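You operate a simulated robot arm through the tools that you are given. There is no shell and no other tool.

Carry out the task below with a simulated robot arm. There is one attempt and no reset: what you move stays moved.

## Task
Set the fan cabinet's five dials to 2, then switch the fan on.
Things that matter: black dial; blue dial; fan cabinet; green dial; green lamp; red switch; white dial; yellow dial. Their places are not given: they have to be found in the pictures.

The check looks at the end state, three seconds after you hand in, the way a careful person would. Anything else that was tipped, shoved, dropped, spilled or broken makes it a failure.

## Robot
A 7-joint arm with a fingered hand, fixed in place. Base frame: the origin is on the floor under the middle of its stand, x ahead of it, y to its left, z up. Readings come in m, degrees, newtons and seconds.
With the tool pointing down near the work surface it reaches from about 0.32 to 0.82 m from the base axis. Its first joint turns from -115.0 to 115.0 degrees. Payload 5 kg.
Tool frame: the origin (TCP) lies between the finger pads and is the grasp point; the fingertips stand 0.032 m ahead of it; z points along the fingers, y is the line along which they close. The gripper opens to 0.16 m; its body begins 0.089 m behind the TCP. The gripper is a hand of 4 fingers: y runs from the thumb to the fingers, the wrist lies at [0, 0, -0.267] in the tool frame, and closing takes about 1.5 s.
Orientation is that of the tool frame in the base frame, as [roll, pitch, yaw] about the fixed x, y, z axes, in that order (R = Rz(yaw) Ry(pitch) Rx(roll)). With the fingers straight down and closing along the base's y, the tool's x points along the base's -x, its y along +y and its z along -z.

## Interface
- The arm moves only by the tool play_rows. Its argument "plan" is a list of rows, each a list of 2 entries, a list of its own where there are three numbers: the shift along the tool's x, y, z in units of 200 mm (1.0 is 200 mm), then the turn, a rotation vector about the tool's x, y, z in units of 120 degrees (1.0 is 120 degrees). In form: [[[x, y, z], [wx, wy, wz]], ...]. A call has 1 to 20 rows; each row is the pose to reach, as a shift and turn from the pose commanded when the call began, along the tool's axes at that moment. "fingers" is the gripper command, from -1 (shut) to 1 (fully open), values between in proportion, set as the call begins (left out, the last holds). A call with a number of a shift or a turn outside -1 to 1 is refused whole. A row lasts 0.2 s, in which the tool goes at most 0.05 m and 8.6 degrees; a call with a longer step from one row to the next is refused whole, and so is a gripper value outside its range. Where a pose cannot be reached the arm comes as near as it can. A force on the tool above 40 N (or 10 N above the force at the start of the call, whichever is more), or a blocked arm, ends the call early, and 0.2 s more pass. Each finger travels about 0.108 m/s and halts on what it meets, pressing with about 33 N; the grip force reading is that of the motor and also rises with nothing between the fingers. The clock runs only during rows and for 0.2 s after the last one: add rows that repeat a pose to give the fingers time. It gives the time, the measured TCP pose, the force on the tool (base axes), the opening and the grip force at its end, in the units of the frame above (readings bear some noise), with the torque about the TCP (base axes, N m) and any sound that the robot's microphone picked up, and new pictures: "pictures" is both (left out), scene, wrist or none.
- Cameras (640 x 400 px; columns grow to the right, rows downward): "scene" is fixed at [0.0496, -0.5026, 1.5889]; the picture's right is [0.58, -0.82, 0.00], its down [-0.51, -0.36, -0.78] and it looks along [0.64, 0.45, -0.63] (base axes); focal length 318 px, centre (320, 200). "wrist" rides on the gripper at [0.08, -0.004, -0.114] in the tool frame; the picture's right is [0.05, 1.00, 0.00], its down [-0.82, 0.04, -0.58] and it looks along [-0.58, 0.03, 0.82] (tool axes); focal length 265 px, centre (320, 200).
- slide_trunk(by): slides the trunk up (or, below 0, down) by that many m; the arm rides with it, the base frame stays. It gives what a move gives, with no picture.
- finger_targets(finger1, finger2, finger3, thumb_bend): sets how far each is bent, from 0 (flat) to 100 (curled in); at 30 the hand is open as for a grip, at 70 the pads meet at the TCP. One left out holds its place. A second passes; each finger stops where it meets its share of the squeeze, and holds until it gets a number again. A gripper value or a shape takes the hand back. It gives what a move gives, with no picture; readings hold the bend of each and the force on the fingers (four entries, about 0 where the hand has none), thumb and palm.
- preshape(shape): the hand has 4 fingers and takes this shape, open, in about a second: jaw (thumb against the fingers, like two jaws); tri (thumb and two fingers); tip (a fingertip pinch); poke (one finger out to press); point (the index stretched); flat (the hand flat); cup (the hand cupped); fist (a fist). The gripper value then closes the fingers along that shape, each until it touches; the sizes above hold for jaw. It gives what a move gives, with no picture.
- measure_at(camera, pixels): for up to 12 pixels [column, row] of the newest picture of that camera ("zoom" is the newest enlarged one), the place [x, y, z] in the base frame of the surface seen there, good to about 0.003 m. The clock stands still meanwhile.
- enlarge(camera, box): a new picture of the part [left, top, right, bottom] of that camera's present view, enlarged. The clock stands still meanwhile.
- close_job(): hands the job in; it is judged then, once.

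Open the gripper and draw the arm clear of the work before you hand the job in, unless the task says otherwise.

The tools are called as name(argument=value, ...) on one line, values as JSON. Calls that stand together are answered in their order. play_rows: Moves the arm, as the interface text tells. Its arguments: {"type":"object","properties":{"plan":{"type":"array","items":{"type":"array"}},"fingers":{"type":"number"},"pictures":{"type":"string","enum":["both","scene","wrist","none"]}},"required":["plan"]} The other tools are called the same way: slide_trunk (by) moves the trunk up or down; preshape (shape) gives the hand a shape; finger_targets (finger1, finger2, finger3, thumb_bend) moves the fingers one by one; measure_at (camera, pixels) gives the place of the surface under pixels of a picture; enlarge (camera, box) takes an enlarged picture of a part of a camera's view; close_job () hands the job in.

At the start:

```text
clock: 0.0
eef_pos: [0.5416, -0.0652, 1.1291]
orientation: [-180.0, 0.0, 180.0]
wrist_force: [-0.3, 0.0, -0.1]
torque: [0.01, 0.0, 0.01]
finger_gap: 0.1597
gripper_force: 0.1
shape: jaw
bend: [30.0, 30.0, 30.0, 30.0]
finger forces: [0.0, 0.0, 0.1, 0.1, 0.1, 0.0]
trunk travel left (down, up): [-0.725, 0.265]
```

scene: 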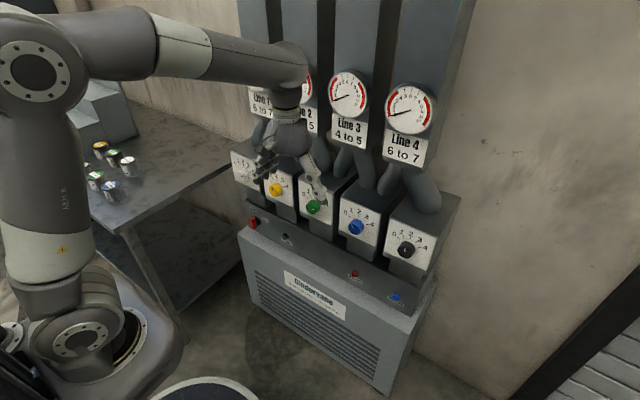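
wrist: 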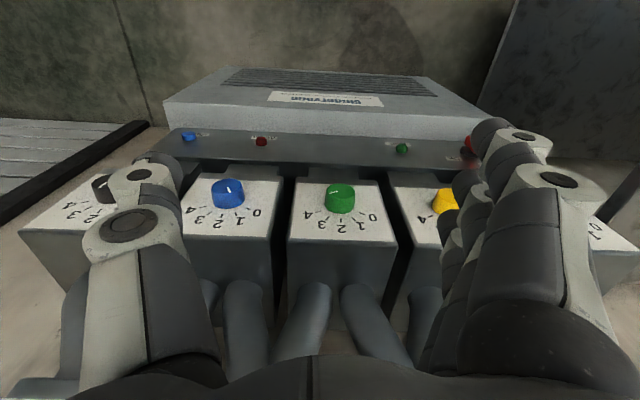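

The scene shows a cabinet with five dial boxes (white ~(245,170), yellow (276,189), green (313,207), blue (356,227), black (406,249)) and a front ledge with small items. I enlarge these to read them.

enlarge(camera="scene", box=[220, 140, 460, 290])

enlarge(camera="wrist", box=[140, 60, 500, 285])

```text
2.67 times, centred on (340, 215) of scene
```

zoom: 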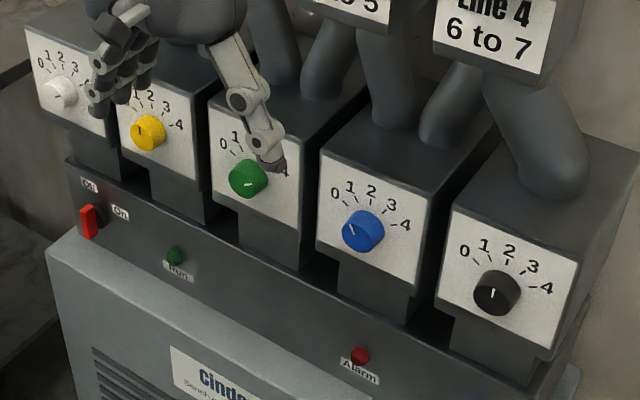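

```text
1.78 times, centred on (320, 172) of wrist
```

zoom: 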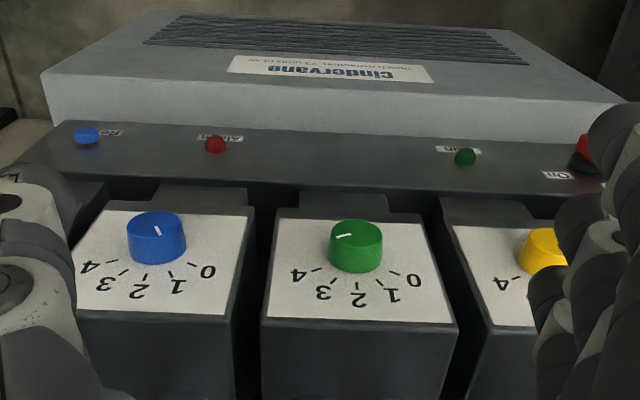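

The dials each have a white mark on the cap. I measure dial caps, panel faces, the switch and lamp to get the geometry.

measure_at(camera="scene", pixels=[[242, 175], [276, 189], [313, 207], [356, 226], [406, 249], [253, 222], [285, 236], [354, 273], [396, 297], [290, 190], [375, 245], [430, 240]])

measure_at(camera="wrist", pixels=[[341, 190], [228, 187], [445, 200], [320, 230], [370, 230], [310, 195], [370, 195], [402, 148], [261, 141], [190, 135], [468, 140], [340, 210]])

```text
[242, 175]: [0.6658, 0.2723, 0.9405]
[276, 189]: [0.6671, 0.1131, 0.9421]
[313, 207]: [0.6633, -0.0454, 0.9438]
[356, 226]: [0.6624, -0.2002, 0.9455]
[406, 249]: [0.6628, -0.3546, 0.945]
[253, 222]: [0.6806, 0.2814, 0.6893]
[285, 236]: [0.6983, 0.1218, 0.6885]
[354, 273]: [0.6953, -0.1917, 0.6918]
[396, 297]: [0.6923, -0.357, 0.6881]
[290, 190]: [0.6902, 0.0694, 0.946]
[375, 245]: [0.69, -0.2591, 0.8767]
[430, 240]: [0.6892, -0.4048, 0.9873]
```

```text
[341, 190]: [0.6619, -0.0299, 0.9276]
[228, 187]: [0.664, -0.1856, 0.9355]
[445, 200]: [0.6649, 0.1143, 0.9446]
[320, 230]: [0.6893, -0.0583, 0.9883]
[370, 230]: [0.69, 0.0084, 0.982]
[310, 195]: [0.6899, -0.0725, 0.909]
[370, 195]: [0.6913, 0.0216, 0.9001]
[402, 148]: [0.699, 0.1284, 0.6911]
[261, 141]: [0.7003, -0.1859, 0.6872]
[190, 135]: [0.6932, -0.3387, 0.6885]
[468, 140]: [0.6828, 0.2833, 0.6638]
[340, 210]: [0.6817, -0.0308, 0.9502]
```

The dial faces are vertical planes at x≈0.69 with caps protruding to x≈0.662. Now I zoom in further on each dial and the switch.

enlarge(camera="scene", box=[225, 150, 305, 200])

enlarge(camera="scene", box=[285, 175, 365, 225])

enlarge(camera="scene", box=[335, 200, 447, 270])

enlarge(camera="scene", box=[235, 195, 315, 245])

enlarge(camera="scene", box=[235, 50, 445, 180])

```text
8.00 times, centred on (265, 175) of scene
```

zoom: 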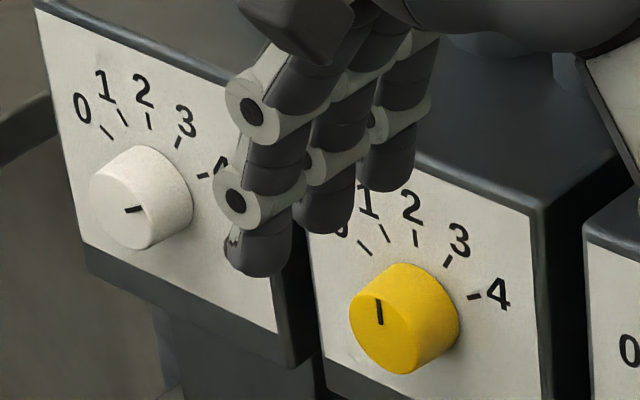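

```text
8.00 times, centred on (325, 200) of scene
```

zoom: 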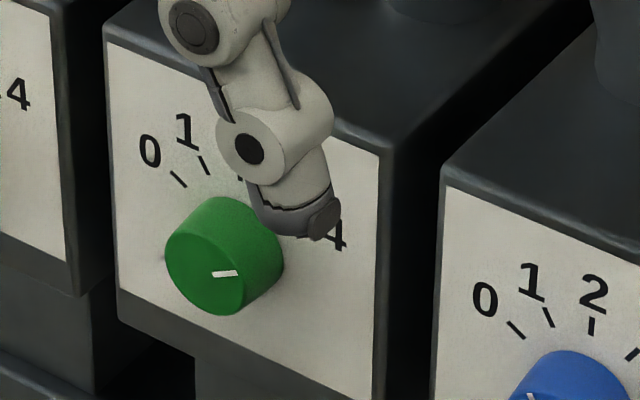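

```text
5.71 times, centred on (391, 235) of scene
```

zoom: 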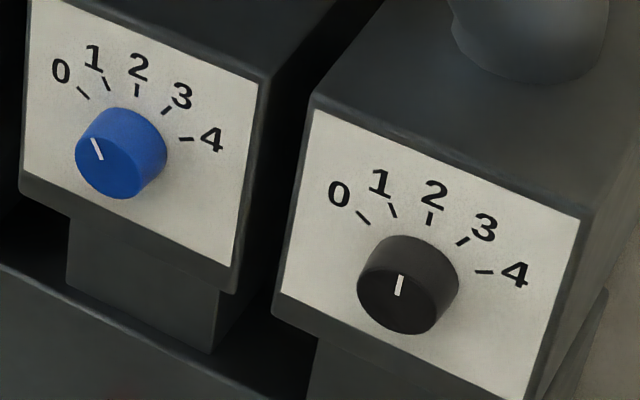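

```text
8.00 times, centred on (275, 220) of scene
```

zoom: 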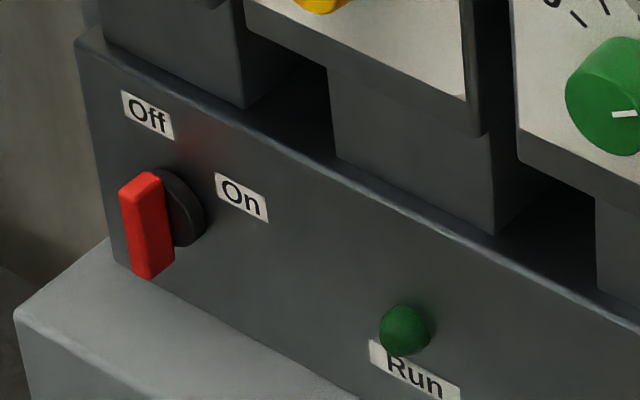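

```text
3.05 times, centred on (340, 115) of scene
```

zoom: 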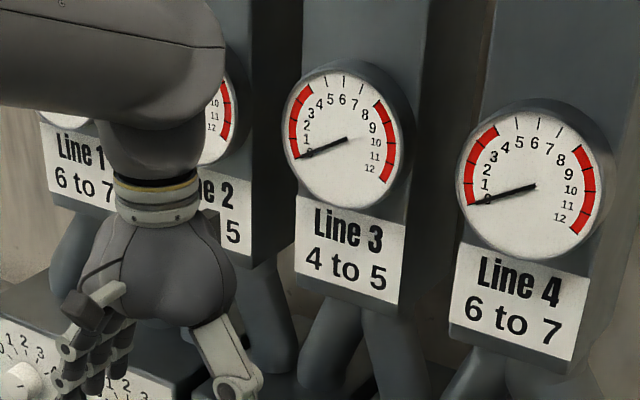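

The switch is a red rotary bar standing vertical (at Off), with "On" to its right. I measure the surroundings (gauges, tubes, lower cabinet, table) for clearances.

measure_at(camera="scene", pixels=[[348, 93], [410, 109], [405, 148], [425, 185], [300, 325], [260, 240], [410, 315], [130, 170], [245, 195], [256, 220], [264, 218], [440, 205]])

enlarge(camera="scene", box=[240, 205, 280, 230])

```text
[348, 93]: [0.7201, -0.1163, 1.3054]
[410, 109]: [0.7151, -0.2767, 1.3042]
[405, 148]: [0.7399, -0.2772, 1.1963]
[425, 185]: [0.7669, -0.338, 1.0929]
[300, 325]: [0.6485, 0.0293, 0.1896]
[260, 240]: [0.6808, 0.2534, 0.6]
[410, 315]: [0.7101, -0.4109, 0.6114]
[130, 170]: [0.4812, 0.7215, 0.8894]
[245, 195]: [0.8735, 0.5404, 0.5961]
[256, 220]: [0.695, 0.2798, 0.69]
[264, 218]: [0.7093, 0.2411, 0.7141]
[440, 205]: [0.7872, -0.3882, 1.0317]
```

```text
16.00 times, centred on (260, 218) of scene
```

zoom: 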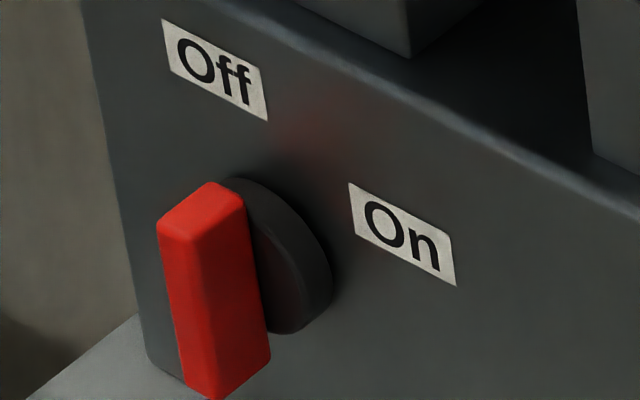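

I measure the switch parts in this zoom: red bar top/bottom, disc edges, labels, and panel face.

measure_at(camera="zoom", pixels=[[208, 240], [220, 380], [195, 300], [240, 300], [205, 205], [245, 190], [300, 250], [305, 310], [215, 70], [400, 235], [350, 330], [130, 250]])

```text
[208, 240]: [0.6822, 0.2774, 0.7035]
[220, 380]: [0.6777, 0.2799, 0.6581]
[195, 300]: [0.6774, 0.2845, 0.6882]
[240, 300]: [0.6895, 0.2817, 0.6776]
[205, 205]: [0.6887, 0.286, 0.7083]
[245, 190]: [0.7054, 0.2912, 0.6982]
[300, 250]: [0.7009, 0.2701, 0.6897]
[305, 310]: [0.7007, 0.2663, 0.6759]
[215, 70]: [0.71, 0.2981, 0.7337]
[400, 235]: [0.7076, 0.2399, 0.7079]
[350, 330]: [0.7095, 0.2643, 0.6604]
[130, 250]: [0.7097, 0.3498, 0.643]
```

Bar switch: axis ≈(y 0.283, z 0.683), bar x 0.677–0.70, with the panel at x 0.709. I first rotate the hand to horizontal (tool z toward +X) in place, well clear of the cabinet.

play_rows(plan=[[[0, 0, 0], [0, -0.0625, 0]], [[0, 0, 0], [0, -0.125, 0]], [[0, 0, 0], [0, -0.1875, 0]], [[0, 0, 0], [0, -0.25, 0]], [[0, 0, 0], [0, -0.3125, 0]], [[0, 0, 0], [0, -0.375, 0]], [[0, 0, 0], [0, -0.4375, 0]], [[0, 0, 0], [0, -0.5, 0]], [[0, 0, 0], [0, -0.5625, 0]], [[0, 0, 0], [0, -0.625, 0]], [[0, 0, 0], [0, -0.6875, 0]], [[0, 0, 0], [0, -0.75, 0]], [[0, 0, 0], [0, -0.75, 0]]])

```text
clock: 2.8
eef_pos: [0.6091, -0.0941, 1.1351]
orientation: [11.5, 89.9, 11.6]
wrist_force: [-1.4, 0.3, 0.1]
torque: [-0.01, 0.03, 0.02]
finger_gap: 0.1599
gripper_force: 0.0
shape: jaw
bend: [30.0, 30.0, 30.0, 30.0]
finger forces: [0.0, 0.0, 0.1, 0.0, 0.0, 0.0]
out of reach, approached as far as the arm can: row 8, 9, 10, 11, 12, 13
trunk travel left (down, up): [-0.725, 0.265]
```

scene: 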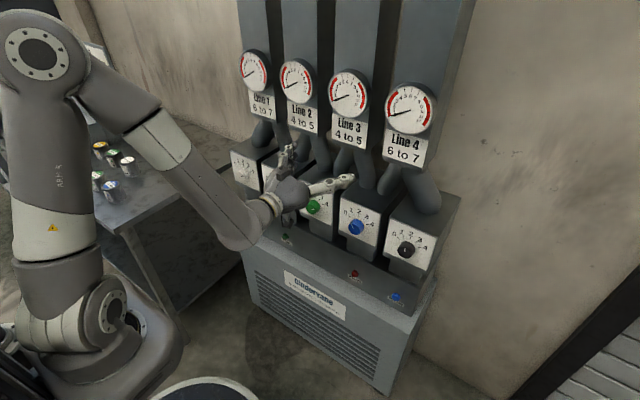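
wrist: 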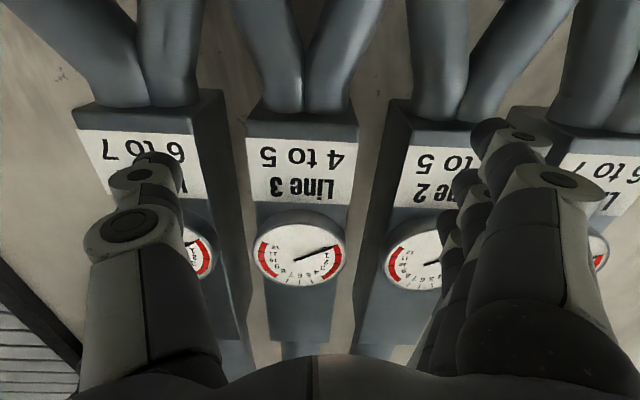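

The hand is now horizontal at x≈0.609 (tips 0.641), z 1.135. I slide the trunk down in a modest step to bring the hand towards the dial height; 2 cm clearance remains in x.

slide_trunk(by=-0.1)

```text
clock: 4.1
eef_pos: [0.6107, -0.0928, 1.0356]
orientation: [90.9, 90.0, 91.0]
wrist_force: [0.3, 0.1, -0.7]
torque: [0.0, -0.03, -0.03]
finger_gap: 0.1601
gripper_force: 0.0
shape: jaw
bend: [30.0, 30.0, 30.0, 30.0]
finger forces: [0.0, 0.0, 0.0, 0.0, 0.0, 0.0]
trunk travel left (down, up): [-0.625, 0.365]
```

Readings: TCP (0.611,-0.093,1.036), horizontal. I issue a zero-shift row to see what pose the arm treats as commanded, with pictures.

play_rows(plan=[[[0, 0, 0], [0, 0, 0]], [[0, 0, 0], [0, 0, 0]]], pictures="wrist")

```text
clock: 4.7
eef_pos: [0.6116, -0.0928, 1.035]
orientation: [-103.3, 90.0, -103.3]
wrist_force: [-0.5, 0.1, 0.2]
torque: [0.0, 0.02, 0.02]
finger_gap: 0.1599
gripper_force: 0.0
shape: jaw
bend: [30.0, 30.0, 30.0, 30.0]
finger forces: [0.0, 0.0, 0.1, 0.0, 0.1, 0.1]
trunk travel left (down, up): [-0.625, 0.365]
```

wrist: 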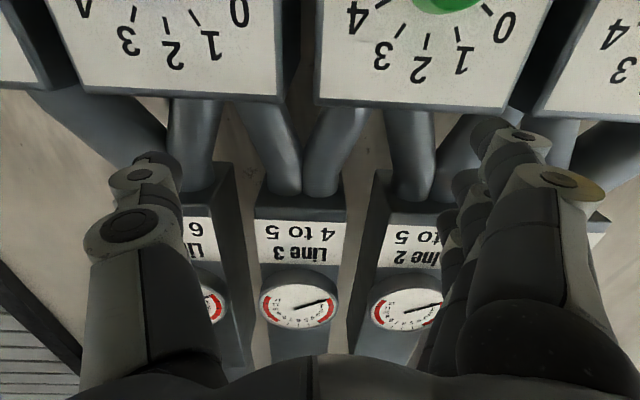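

The commanded pose follows the reached pose. Green knob and its ticks 0–4 appear at the top of the wrist picture; I slide down further to bring the knobs into view.

slide_trunk(by=-0.14)

play_rows(plan=[[[0, 0, -0.05], [0, 0, 0]], [[0, 0, -0.15], [0, 0, 0]]])

```text
clock: 6.4
eef_pos: [0.6114, -0.0931, 0.8949]
orientation: [-97.7, 90.0, -97.6]
wrist_force: [0.2, -0.4, 0.3]
torque: [0.01, -0.03, 0.0]
finger_gap: 0.16
gripper_force: 0.0
shape: jaw
bend: [30.0, 30.0, 30.0, 30.0]
finger forces: [0.1, 0.0, 0.0, 0.0, 0.1, 0.1]
trunk travel left (down, up): [-0.485, 0.505]
```

```text
clock: 7.0
eef_pos: [0.6081, -0.1019, 0.8961]
orientation: [100.3, 90.0, 100.3]
wrist_force: [0.5, -0.1, 0.3]
torque: [0.0, 0.01, 0.01]
finger_gap: 0.1598
gripper_force: 0.0
shape: jaw
bend: [30.0, 30.0, 30.0, 30.0]
finger forces: [0.0, 0.0, 0.0, 0.1, 0.0, 0.0]
out of reach, approached as far as the arm can: row 1, 2
trunk travel left (down, up): [-0.485, 0.505]
```

scene: 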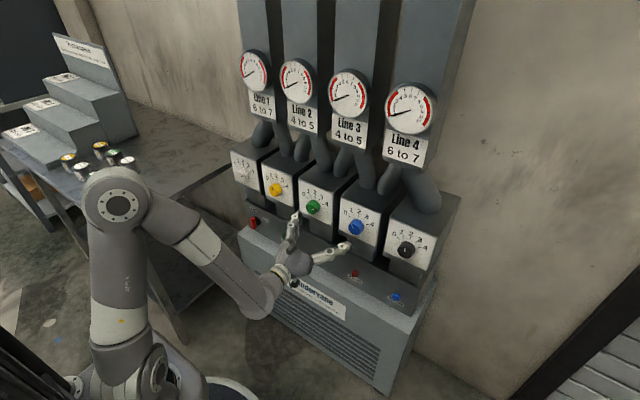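
wrist: 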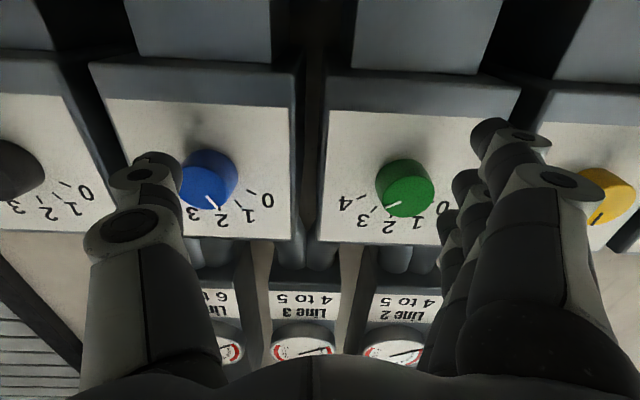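

The scene camera now sees all dials unobstructed. I zoom in for marks/ticks and check the elbow's distance to the can table.

measure_at(camera="scene", pixels=[[118, 207], [92, 215], [85, 172], [130, 172], [205, 255], [150, 330], [60, 185], [180, 290]])

enlarge(camera="scene", box=[225, 145, 305, 195])

enlarge(camera="scene", box=[285, 180, 365, 230])

enlarge(camera="wrist", box=[150, 130, 310, 230])

enlarge(camera="wrist", box=[320, 140, 480, 240])

```text
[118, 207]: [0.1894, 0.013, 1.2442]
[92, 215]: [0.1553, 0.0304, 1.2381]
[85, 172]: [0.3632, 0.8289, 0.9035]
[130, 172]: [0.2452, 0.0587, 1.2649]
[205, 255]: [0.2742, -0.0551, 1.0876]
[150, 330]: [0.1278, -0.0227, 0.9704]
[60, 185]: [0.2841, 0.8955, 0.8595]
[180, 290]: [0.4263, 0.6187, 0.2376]
```

```text
8.00 times, centred on (265, 170) of scene
```

zoom: 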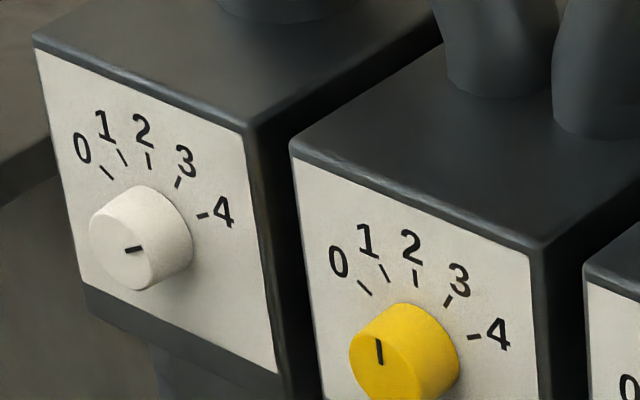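

```text
8.00 times, centred on (325, 205) of scene
```

zoom: 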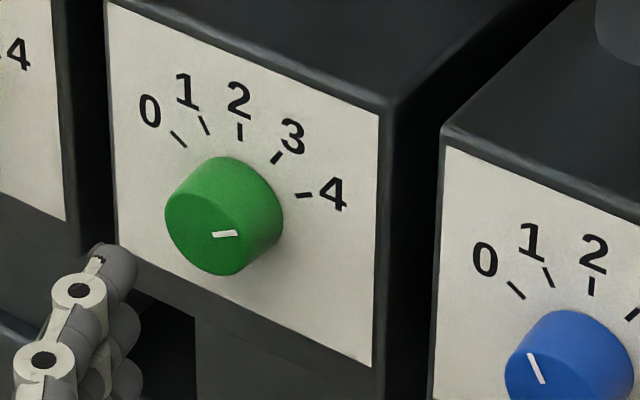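

```text
4.00 times, centred on (230, 180) of wrist
```

zoom: 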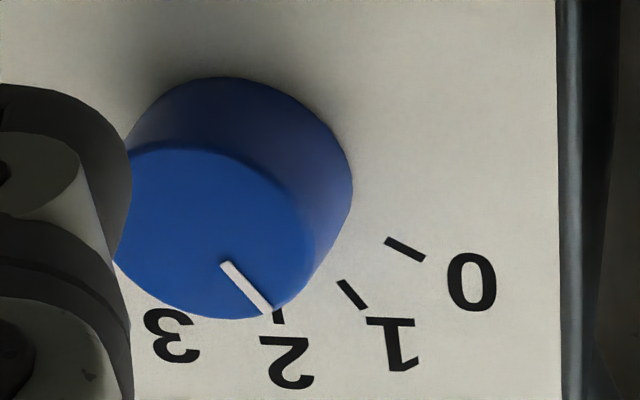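

```text
4.00 times, centred on (400, 190) of wrist
```

zoom: 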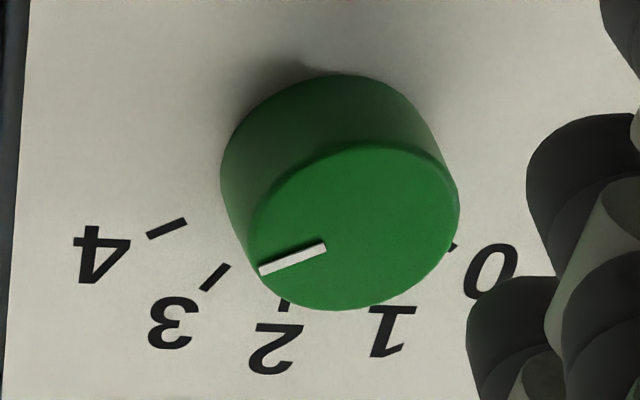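

Comparing mark vs tick directions: green mark parallel to tick 4, blue parallel to tick 1, white near 4, yellow and black near 2. I measure green's ticks and mark ends for exact angles.

measure_at(camera="zoom", pixels=[[150, 236], [183, 222], [205, 288], [226, 267], [285, 304], [264, 270], [320, 246], [255, 215], [458, 195], [370, 145], [345, 308], [453, 246]])

enlarge(camera="scene", box=[380, 225, 444, 265])

enlarge(camera="wrist", box=[560, 140, 640, 230])

enlarge(camera="wrist", box=[0, 130, 112, 230])

```text
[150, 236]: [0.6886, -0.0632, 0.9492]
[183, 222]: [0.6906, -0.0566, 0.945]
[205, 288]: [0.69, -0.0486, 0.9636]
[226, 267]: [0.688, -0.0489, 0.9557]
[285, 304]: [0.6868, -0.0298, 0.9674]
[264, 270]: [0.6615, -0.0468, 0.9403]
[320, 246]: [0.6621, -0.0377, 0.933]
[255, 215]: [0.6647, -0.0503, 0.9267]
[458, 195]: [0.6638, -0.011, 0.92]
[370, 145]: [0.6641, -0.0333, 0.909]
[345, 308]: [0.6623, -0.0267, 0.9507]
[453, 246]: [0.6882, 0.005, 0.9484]
```

```text
10.00 times, centred on (412, 245) of scene
```

zoom: 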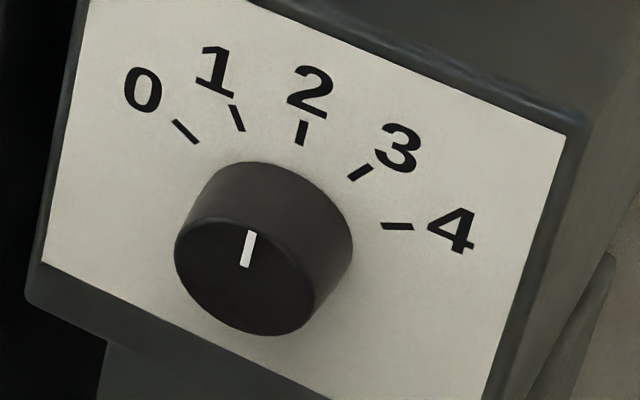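

```text
4.44 times, centred on (600, 185) of wrist
```

zoom: 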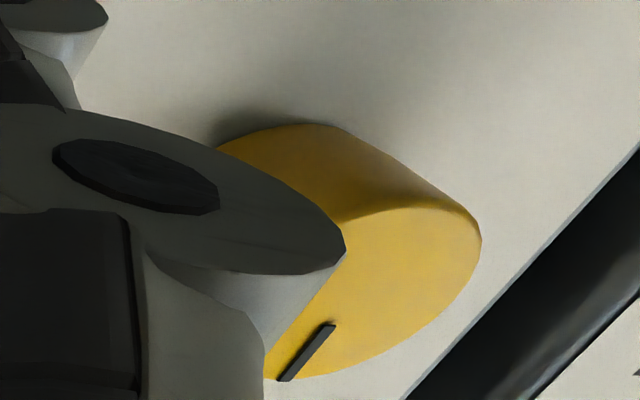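

```text
4.00 times, centred on (56, 180) of wrist
```

zoom: 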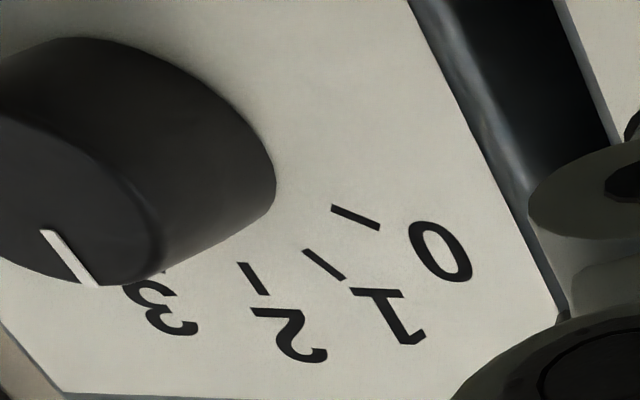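

Green's ticks come out 30° apart with 2 straight up; knob axis ≈(y −0.0305, z 0.930), radius 0.02, front x 0.662. Green needs −60°, blue about +30°, white about −60°. I move the hand in front of green (still short of the knob) and take the three‑finger shape.

play_rows(plan=[[[-0.08, 0.18, 0], [0, 0, 0]], [[-0.17, 0.357, 0], [0, 0, 0]], [[-0.17, 0.357, 0], [0, 0, 0]]], pictures="none")

preshape(shape="tri")

play_rows(plan=[[[0, 0, 0], [0, 0, 0]]])

```text
clock: 7.8
eef_pos: [0.6183, -0.0312, 0.9322]
orientation: [-128.7, 90.0, -128.7]
wrist_force: [0.5, -0.1, -0.2]
torque: [-0.02, 0.02, 0.01]
finger_gap: 0.1598
gripper_force: 0.1
shape: jaw
bend: [30.0, 30.0, 30.0, 30.0]
finger forces: [0.0, 0.0, 0.0, 0.0, 0.1, 0.1]
out of reach, approached as far as the arm can: row 1, 2, 3
trunk travel left (down, up): [-0.485, 0.505]
```

```text
clock: 8.7
eef_pos: [0.6192, -0.0333, 0.9317]
orientation: [-124.0, 90.0, -124.0]
wrist_force: [-0.6, -0.1, 0.6]
torque: [0.02, 0.0, 0.0]
finger_gap: 0.1601
gripper_force: 0.1
shape: tri
bend: [30.0, 30.0, 1.0, 30.0]
finger forces: [0.0, 0.1, 0.0, 0.0, 0.1, 0.1]
trunk travel left (down, up): [-0.485, 0.505]
```

```text
clock: 9.1
eef_pos: [0.6193, -0.0317, 0.9324]
orientation: [-121.9, 89.9, -121.8]
wrist_force: [-0.2, -0.4, -0.4]
torque: [0.02, -0.02, -0.03]
finger_gap: 0.1599
gripper_force: 0.1
shape: tri
bend: [30.0, 30.0, 1.0, 30.0]
finger forces: [0.0, 0.0, 0.1, 0.0, 0.0, 0.0]
trunk travel left (down, up): [-0.485, 0.505]
```

scene: 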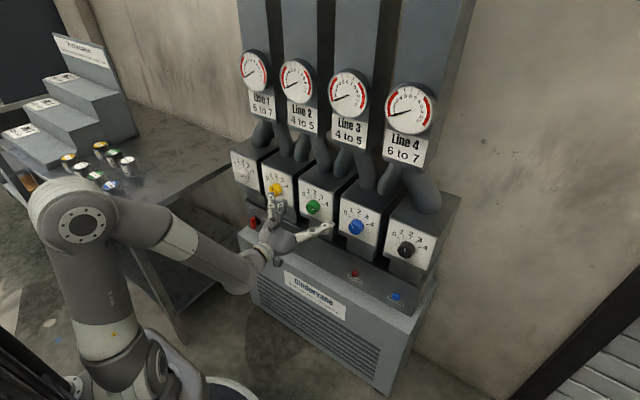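
wrist: 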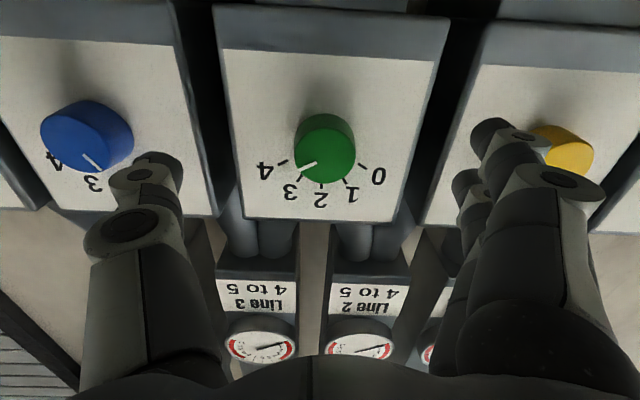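

TCP is at (0.619,−0.032,0.932), aligned with the green knob; yellow's neighbor finger looks near. I zoom on the hand to see finger positions relative to the yellow knob.

enlarge(camera="scene", box=[225, 160, 353, 240])

enlarge(camera="wrist", box=[420, 100, 640, 240])

measure_at(camera="wrist", pixels=[[490, 135], [465, 185], [525, 150], [480, 230], [155, 165], [130, 180], [460, 150], [570, 150], [88, 140], [150, 155]])

```text
5.00 times, centred on (289, 200) of scene
```

zoom: 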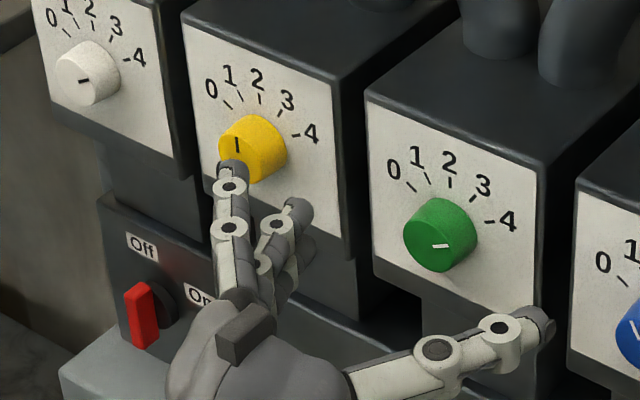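

```text
2.86 times, centred on (530, 170) of wrist
```

zoom: 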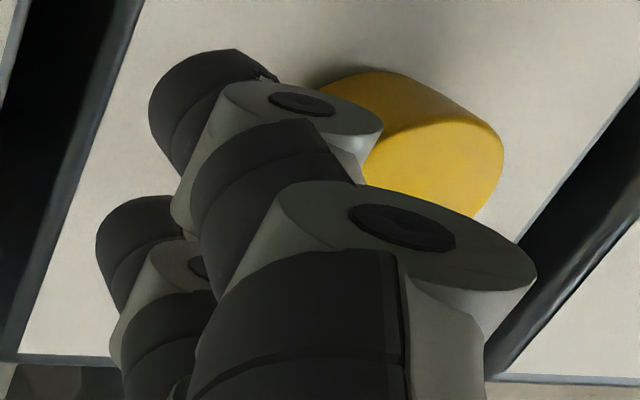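

```text
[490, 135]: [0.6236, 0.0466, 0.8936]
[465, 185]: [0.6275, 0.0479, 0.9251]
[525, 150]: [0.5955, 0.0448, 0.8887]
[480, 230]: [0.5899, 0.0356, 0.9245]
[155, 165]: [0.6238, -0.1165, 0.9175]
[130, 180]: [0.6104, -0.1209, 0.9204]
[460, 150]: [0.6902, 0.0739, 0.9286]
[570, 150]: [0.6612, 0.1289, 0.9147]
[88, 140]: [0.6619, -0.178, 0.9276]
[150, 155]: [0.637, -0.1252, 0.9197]
```

The stretched third finger's tip at zoom (230,168) lies near yellow. I measure the finger tips in the scene view.

enlarge(camera="scene", box=[225, 160, 353, 240])

measure_at(camera="zoom", pixels=[[230, 168], [230, 185], [228, 226], [298, 210], [278, 222], [255, 140], [540, 325], [498, 327], [440, 348], [245, 332], [305, 345]])

```text
5.00 times, centred on (289, 200) of scene
```

zoom: 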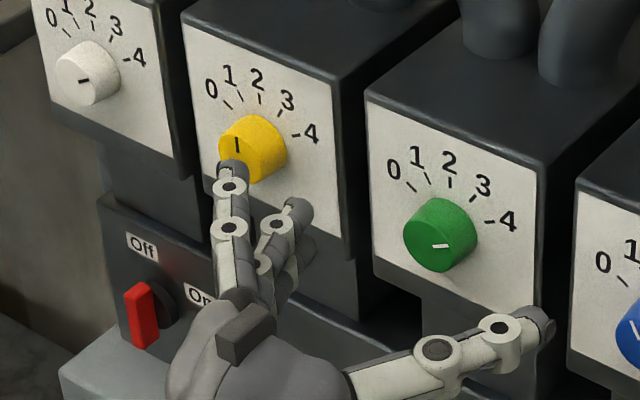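

```text
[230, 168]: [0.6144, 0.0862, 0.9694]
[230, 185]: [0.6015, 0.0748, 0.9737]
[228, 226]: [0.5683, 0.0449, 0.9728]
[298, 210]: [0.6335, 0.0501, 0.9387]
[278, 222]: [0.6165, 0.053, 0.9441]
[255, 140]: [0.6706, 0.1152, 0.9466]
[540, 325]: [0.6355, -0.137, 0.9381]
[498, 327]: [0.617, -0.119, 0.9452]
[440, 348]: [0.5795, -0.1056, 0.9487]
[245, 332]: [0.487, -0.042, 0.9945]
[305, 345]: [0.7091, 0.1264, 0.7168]
```

Finger spacing is ~0.037 m, so only finger2 opposes the thumb on a 0.04 m knob; I'll pinch with thumb + finger2 and keep fingers 1 and 3 at bend 30. First, refine the green knob's axis from an enlarged wrist picture.

finger_targets(finger1=30, finger2=30, finger3=30, thumb_bend=30)

enlarge(camera="wrist", box=[256, 100, 400, 220])

```text
clock: 10.1
eef_pos: [0.6183, -0.0334, 0.9317]
orientation: [56.8, 90.0, 57.0]
wrist_force: [0.5, -0.8, -1.1]
torque: [0.01, -0.02, 0.04]
finger_gap: 0.1707
gripper_force: 0.0
shape: fingers
bend: [30.0, 30.0, 30.0, 30.0]
finger forces: [0.1, 0.1, 0.1, 0.0, 0.0, 0.1]
trunk travel left (down, up): [-0.485, 0.505]
```

```text
3.33 times, centred on (328, 160) of wrist
```

zoom: 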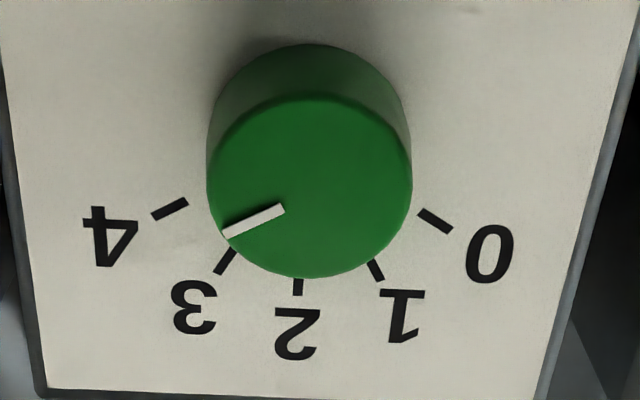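

The green knob sits clearly in the zoom with mark toward 4. I measure its rim points to refine the axis.

measure_at(camera="zoom", pixels=[[214, 190], [406, 180], [310, 104], [305, 270], [310, 187], [152, 214], [188, 203], [420, 212], [452, 231], [297, 290], [225, 235], [283, 209]])

```text
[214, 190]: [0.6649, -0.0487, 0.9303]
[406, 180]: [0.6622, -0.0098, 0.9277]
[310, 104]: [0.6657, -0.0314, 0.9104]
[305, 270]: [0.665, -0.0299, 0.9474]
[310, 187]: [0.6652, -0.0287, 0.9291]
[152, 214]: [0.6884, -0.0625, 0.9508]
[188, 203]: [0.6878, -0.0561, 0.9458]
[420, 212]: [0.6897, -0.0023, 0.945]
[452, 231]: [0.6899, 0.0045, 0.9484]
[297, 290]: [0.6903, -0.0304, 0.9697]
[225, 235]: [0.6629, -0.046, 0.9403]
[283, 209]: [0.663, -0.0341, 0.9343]
```

Axis ≈(y −0.030, z 0.930). I advance the open hand over the green knob to TCP x≈0.650.

play_rows(plan=[[[0.01, 0.01, 0.05], [0, 0, 0]], [[0.01, 0.01, 0.1], [0, 0, 0]], [[0.01, 0.01, 0.155], [0, 0, 0]], [[0.01, 0.01, 0.155], [0, 0, 0]]])

```text
clock: 11.1
eef_pos: [0.6509, -0.0301, 0.9309]
orientation: [70.3, 90.0, 70.4]
wrist_force: [0.3, -0.2, -0.4]
torque: [0.0, -0.05, 0.01]
finger_gap: 0.1708
gripper_force: 0.0
shape: fingers
bend: [30.0, 30.0, 30.0, 30.0]
finger forces: [0.0, 0.1, 0.0, 0.1, 0.0, 0.0]
trunk travel left (down, up): [-0.485, 0.505]
```

scene: 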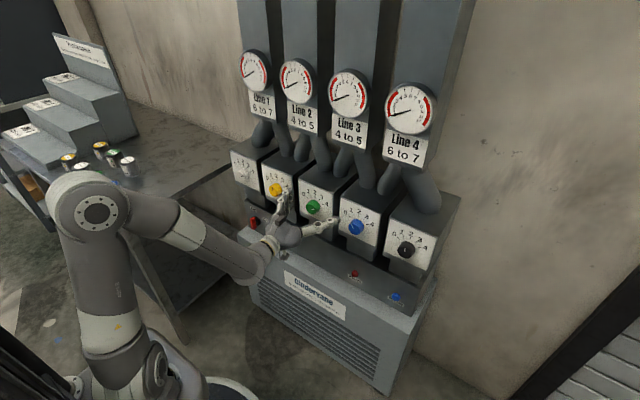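
wrist: 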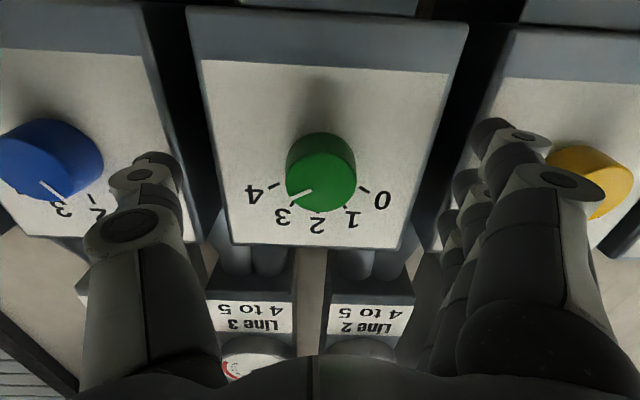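

Hand is centered on green (knob at wrist (320,180)). I close finger2 and the thumb partway to 52 and look.

finger_targets(finger2=52, thumb_bend=52)

enlarge(camera="wrist", box=[160, 80, 480, 280])

enlarge(camera="scene", box=[255, 170, 375, 245])

```text
clock: 12.1
eef_pos: [0.6511, -0.0303, 0.9306]
orientation: [50.0, 90.0, 50.0]
wrist_force: [-3.5, -0.6, -1.3]
torque: [0.06, 0.02, -0.31]
finger_gap: 0.1291
gripper_force: 2.2
shape: fingers
bend: [30.0, 52.0, 30.0, 52.0]
finger forces: [0.1, 0.1, 0.1, 0.0, 4.2, 0.1]
trunk travel left (down, up): [-0.485, 0.505]
```

```text
2.00 times, centred on (320, 180) of wrist
```

zoom: 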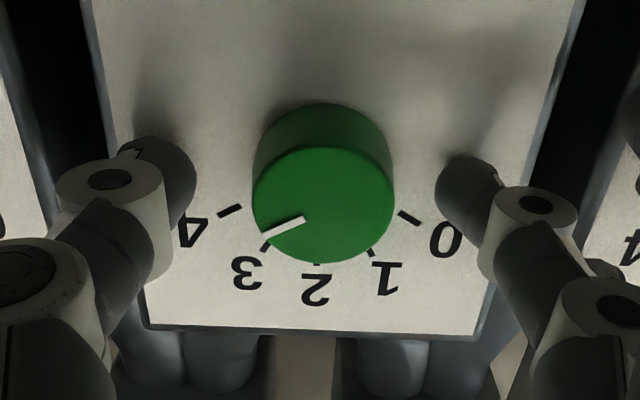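

```text
5.33 times, centred on (315, 208) of scene
```

zoom: 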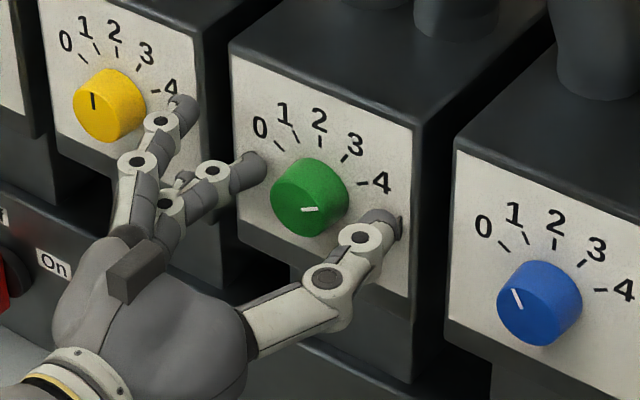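

Thumb reads 4.2 N and the tool −3.5 N in x: the thumb tip touches the panel at bend 52. I back off 9 mm in x before closing further.

play_rows(plan=[[[0, 0, -0.045], [0, 0, 0]], [[0, 0, -0.045], [0, 0, 0]]], pictures="none")

finger_targets(finger2=60, thumb_bend=60)

enlarge(camera="wrist", box=[160, 80, 480, 280])

enlarge(camera="scene", box=[255, 170, 375, 245])

```text
clock: 12.7
eef_pos: [0.6398, -0.0281, 0.929]
orientation: [-75.3, 90.0, -75.2]
wrist_force: [-0.2, -0.2, -0.4]
torque: [-0.01, -0.03, -0.03]
finger_gap: 0.1271
gripper_force: 0.1
shape: fingers
bend: [30.0, 52.0, 30.0, 52.0]
finger forces: [0.0, 0.1, 0.0, 0.0, 0.0, 0.1]
trunk travel left (down, up): [-0.485, 0.505]
```

```text
clock: 13.7
eef_pos: [0.6396, -0.0288, 0.9295]
orientation: [-103.0, 89.9, -102.9]
wrist_force: [0.3, -0.5, 0.1]
torque: [0.0, 0.0, 0.0]
finger_gap: 0.1113
gripper_force: 0.0
shape: fingers
bend: [30.0, 60.0, 30.0, 60.0]
finger forces: [0.0, 0.2, 0.0, 0.1, 0.4, 0.0]
trunk travel left (down, up): [-0.485, 0.505]
```

```text
2.00 times, centred on (320, 180) of wrist
```

zoom: 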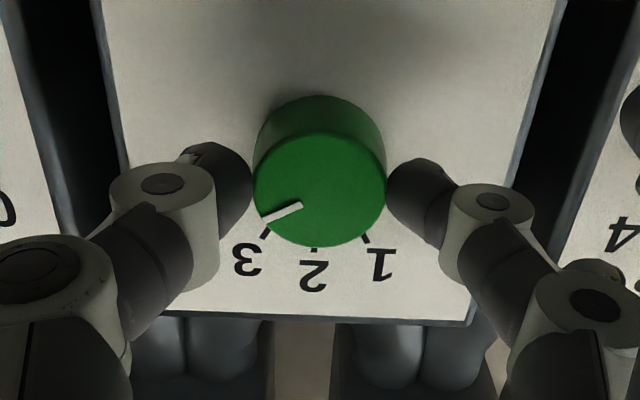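

```text
5.33 times, centred on (315, 208) of scene
```

zoom: 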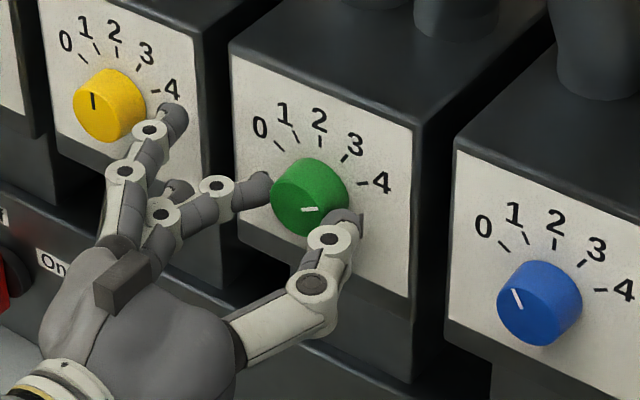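

Finger2 and thumb sit at either side of the green knob, almost touching. I close them to squeeze.

finger_targets(finger2=75, thumb_bend=75)

enlarge(camera="wrist", box=[160, 80, 480, 280])

```text
clock: 14.7
eef_pos: [0.6401, -0.033, 0.9292]
orientation: [98.1, 89.9, 97.9]
wrist_force: [8.8, -11.9, 1.6]
torque: [-0.03, -0.02, -0.05]
finger_gap: 0.1068
gripper_force: 15.3
shape: fingers
bend: [30.0, 61.0, 30.0, 66.0]
finger forces: [0.0, 10.1, 0.0, 0.1, 20.3, 0.0]
trunk travel left (down, up): [-0.485, 0.505]
```

```text
2.00 times, centred on (320, 180) of wrist
```

zoom: 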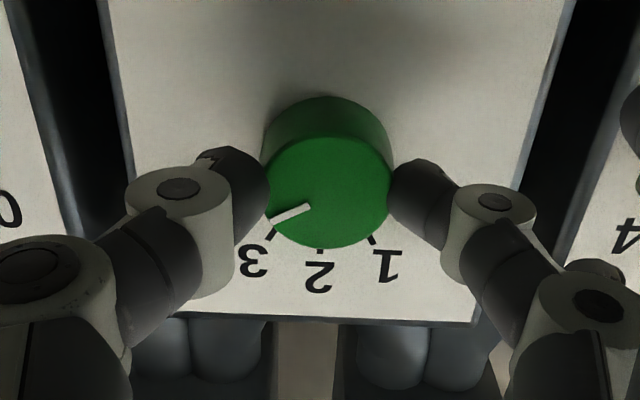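

Grip on green: thumb 20 N, finger2 10 N. I rotate −22.5° about tool z first and check that the knob follows.

play_rows(plan=[[[0, 0, 0], [0, 0, -0.04]], [[0, 0, 0], [0, 0, -0.08]], [[0, 0, 0], [0, 0, -0.12]], [[0, 0, 0], [0, 0, -0.16]], [[0, 0, 0], [0, 0, -0.1875]], [[0, 0, 0], [0, 0, -0.1875]]], pictures="both")

enlarge(camera="wrist", box=[160, 80, 480, 280])

enlarge(camera="scene", box=[255, 170, 375, 245])

```text
clock: 16.1
eef_pos: [0.639, -0.0305, 0.9293]
orientation: [-90.2, 67.4, -90.1]
wrist_force: [9.6, -16.2, -1.0]
torque: [-0.05, 0.07, -0.21]
finger_gap: 0.1083
gripper_force: 15.4
shape: fingers
bend: [30.0, 61.0, 30.0, 66.0]
finger forces: [0.0, 8.8, 0.0, 0.0, 22.0, 0.0]
trunk travel left (down, up): [-0.485, 0.505]
```

scene: 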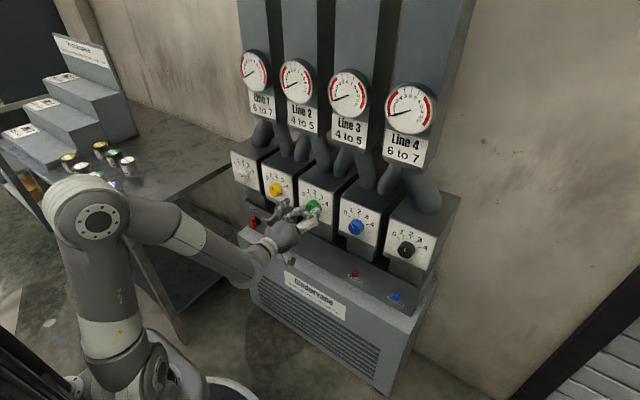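
wrist: 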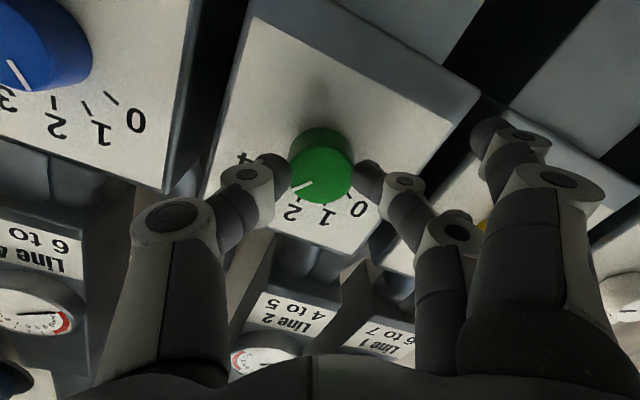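

```text
2.00 times, centred on (320, 180) of wrist
```

zoom: 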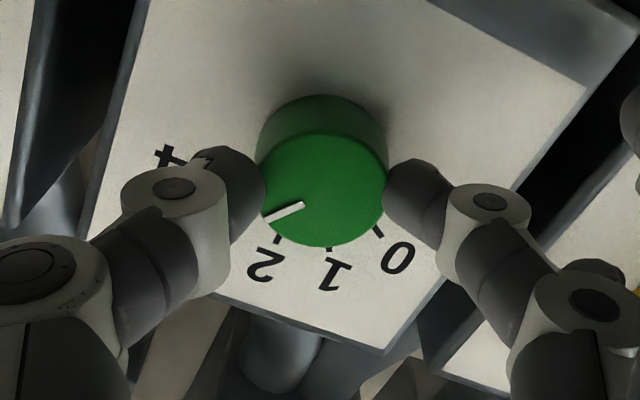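

```text
5.33 times, centred on (315, 208) of scene
```

zoom: 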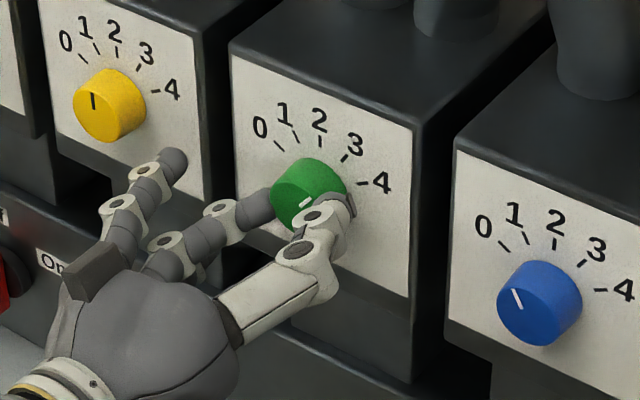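

The mark stays fixed relative to the fingers, so the knob follows (now near 3+). I turn the remaining −37.5°.

play_rows(plan=[[[0, 0, 0], [0, 0, -0.05]], [[0, 0, 0], [0, 0, -0.1]], [[0, 0, 0], [0, 0, -0.15]], [[0, 0, 0], [0, 0, -0.2]], [[0, 0, 0], [0, 0, -0.26]], [[0, 0, 0], [0, 0, -0.3125]], [[0, 0, 0], [0, 0, -0.3125]]], pictures="both")

enlarge(camera="wrist", box=[160, 80, 480, 280])

enlarge(camera="scene", box=[255, 170, 375, 245])

```text
clock: 17.7
eef_pos: [0.6409, -0.0297, 0.9302]
orientation: [-90.0, 30.0, -90.0]
wrist_force: [7.6, -18.2, 3.6]
torque: [0.01, 0.0, -0.36]
finger_gap: 0.1079
gripper_force: 15.6
shape: fingers
bend: [30.0, 61.0, 30.0, 66.0]
finger forces: [0.0, 10.1, 0.0, 0.1, 20.5, 0.0]
trunk travel left (down, up): [-0.485, 0.505]
```

scene: 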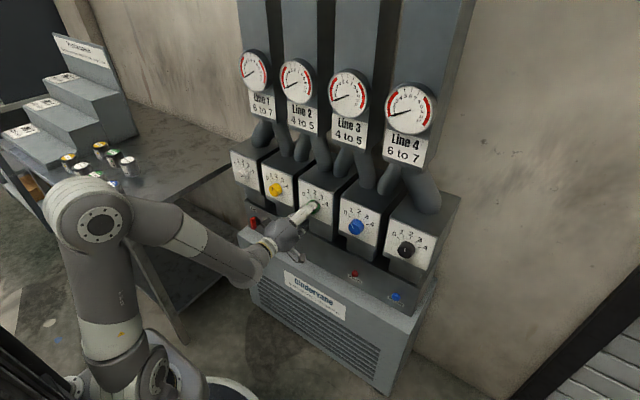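
wrist: 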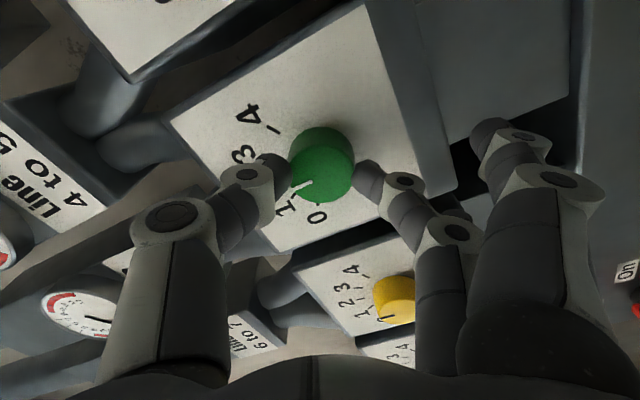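

```text
2.00 times, centred on (320, 180) of wrist
```

zoom: 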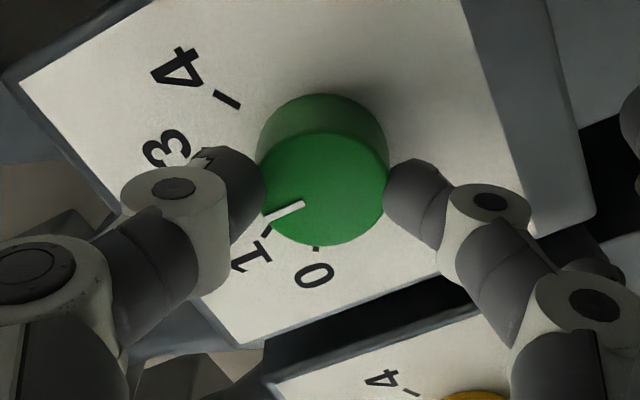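

```text
5.33 times, centred on (315, 208) of scene
```

zoom: 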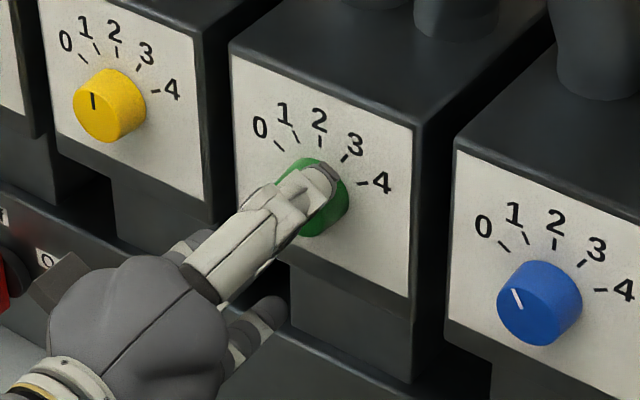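

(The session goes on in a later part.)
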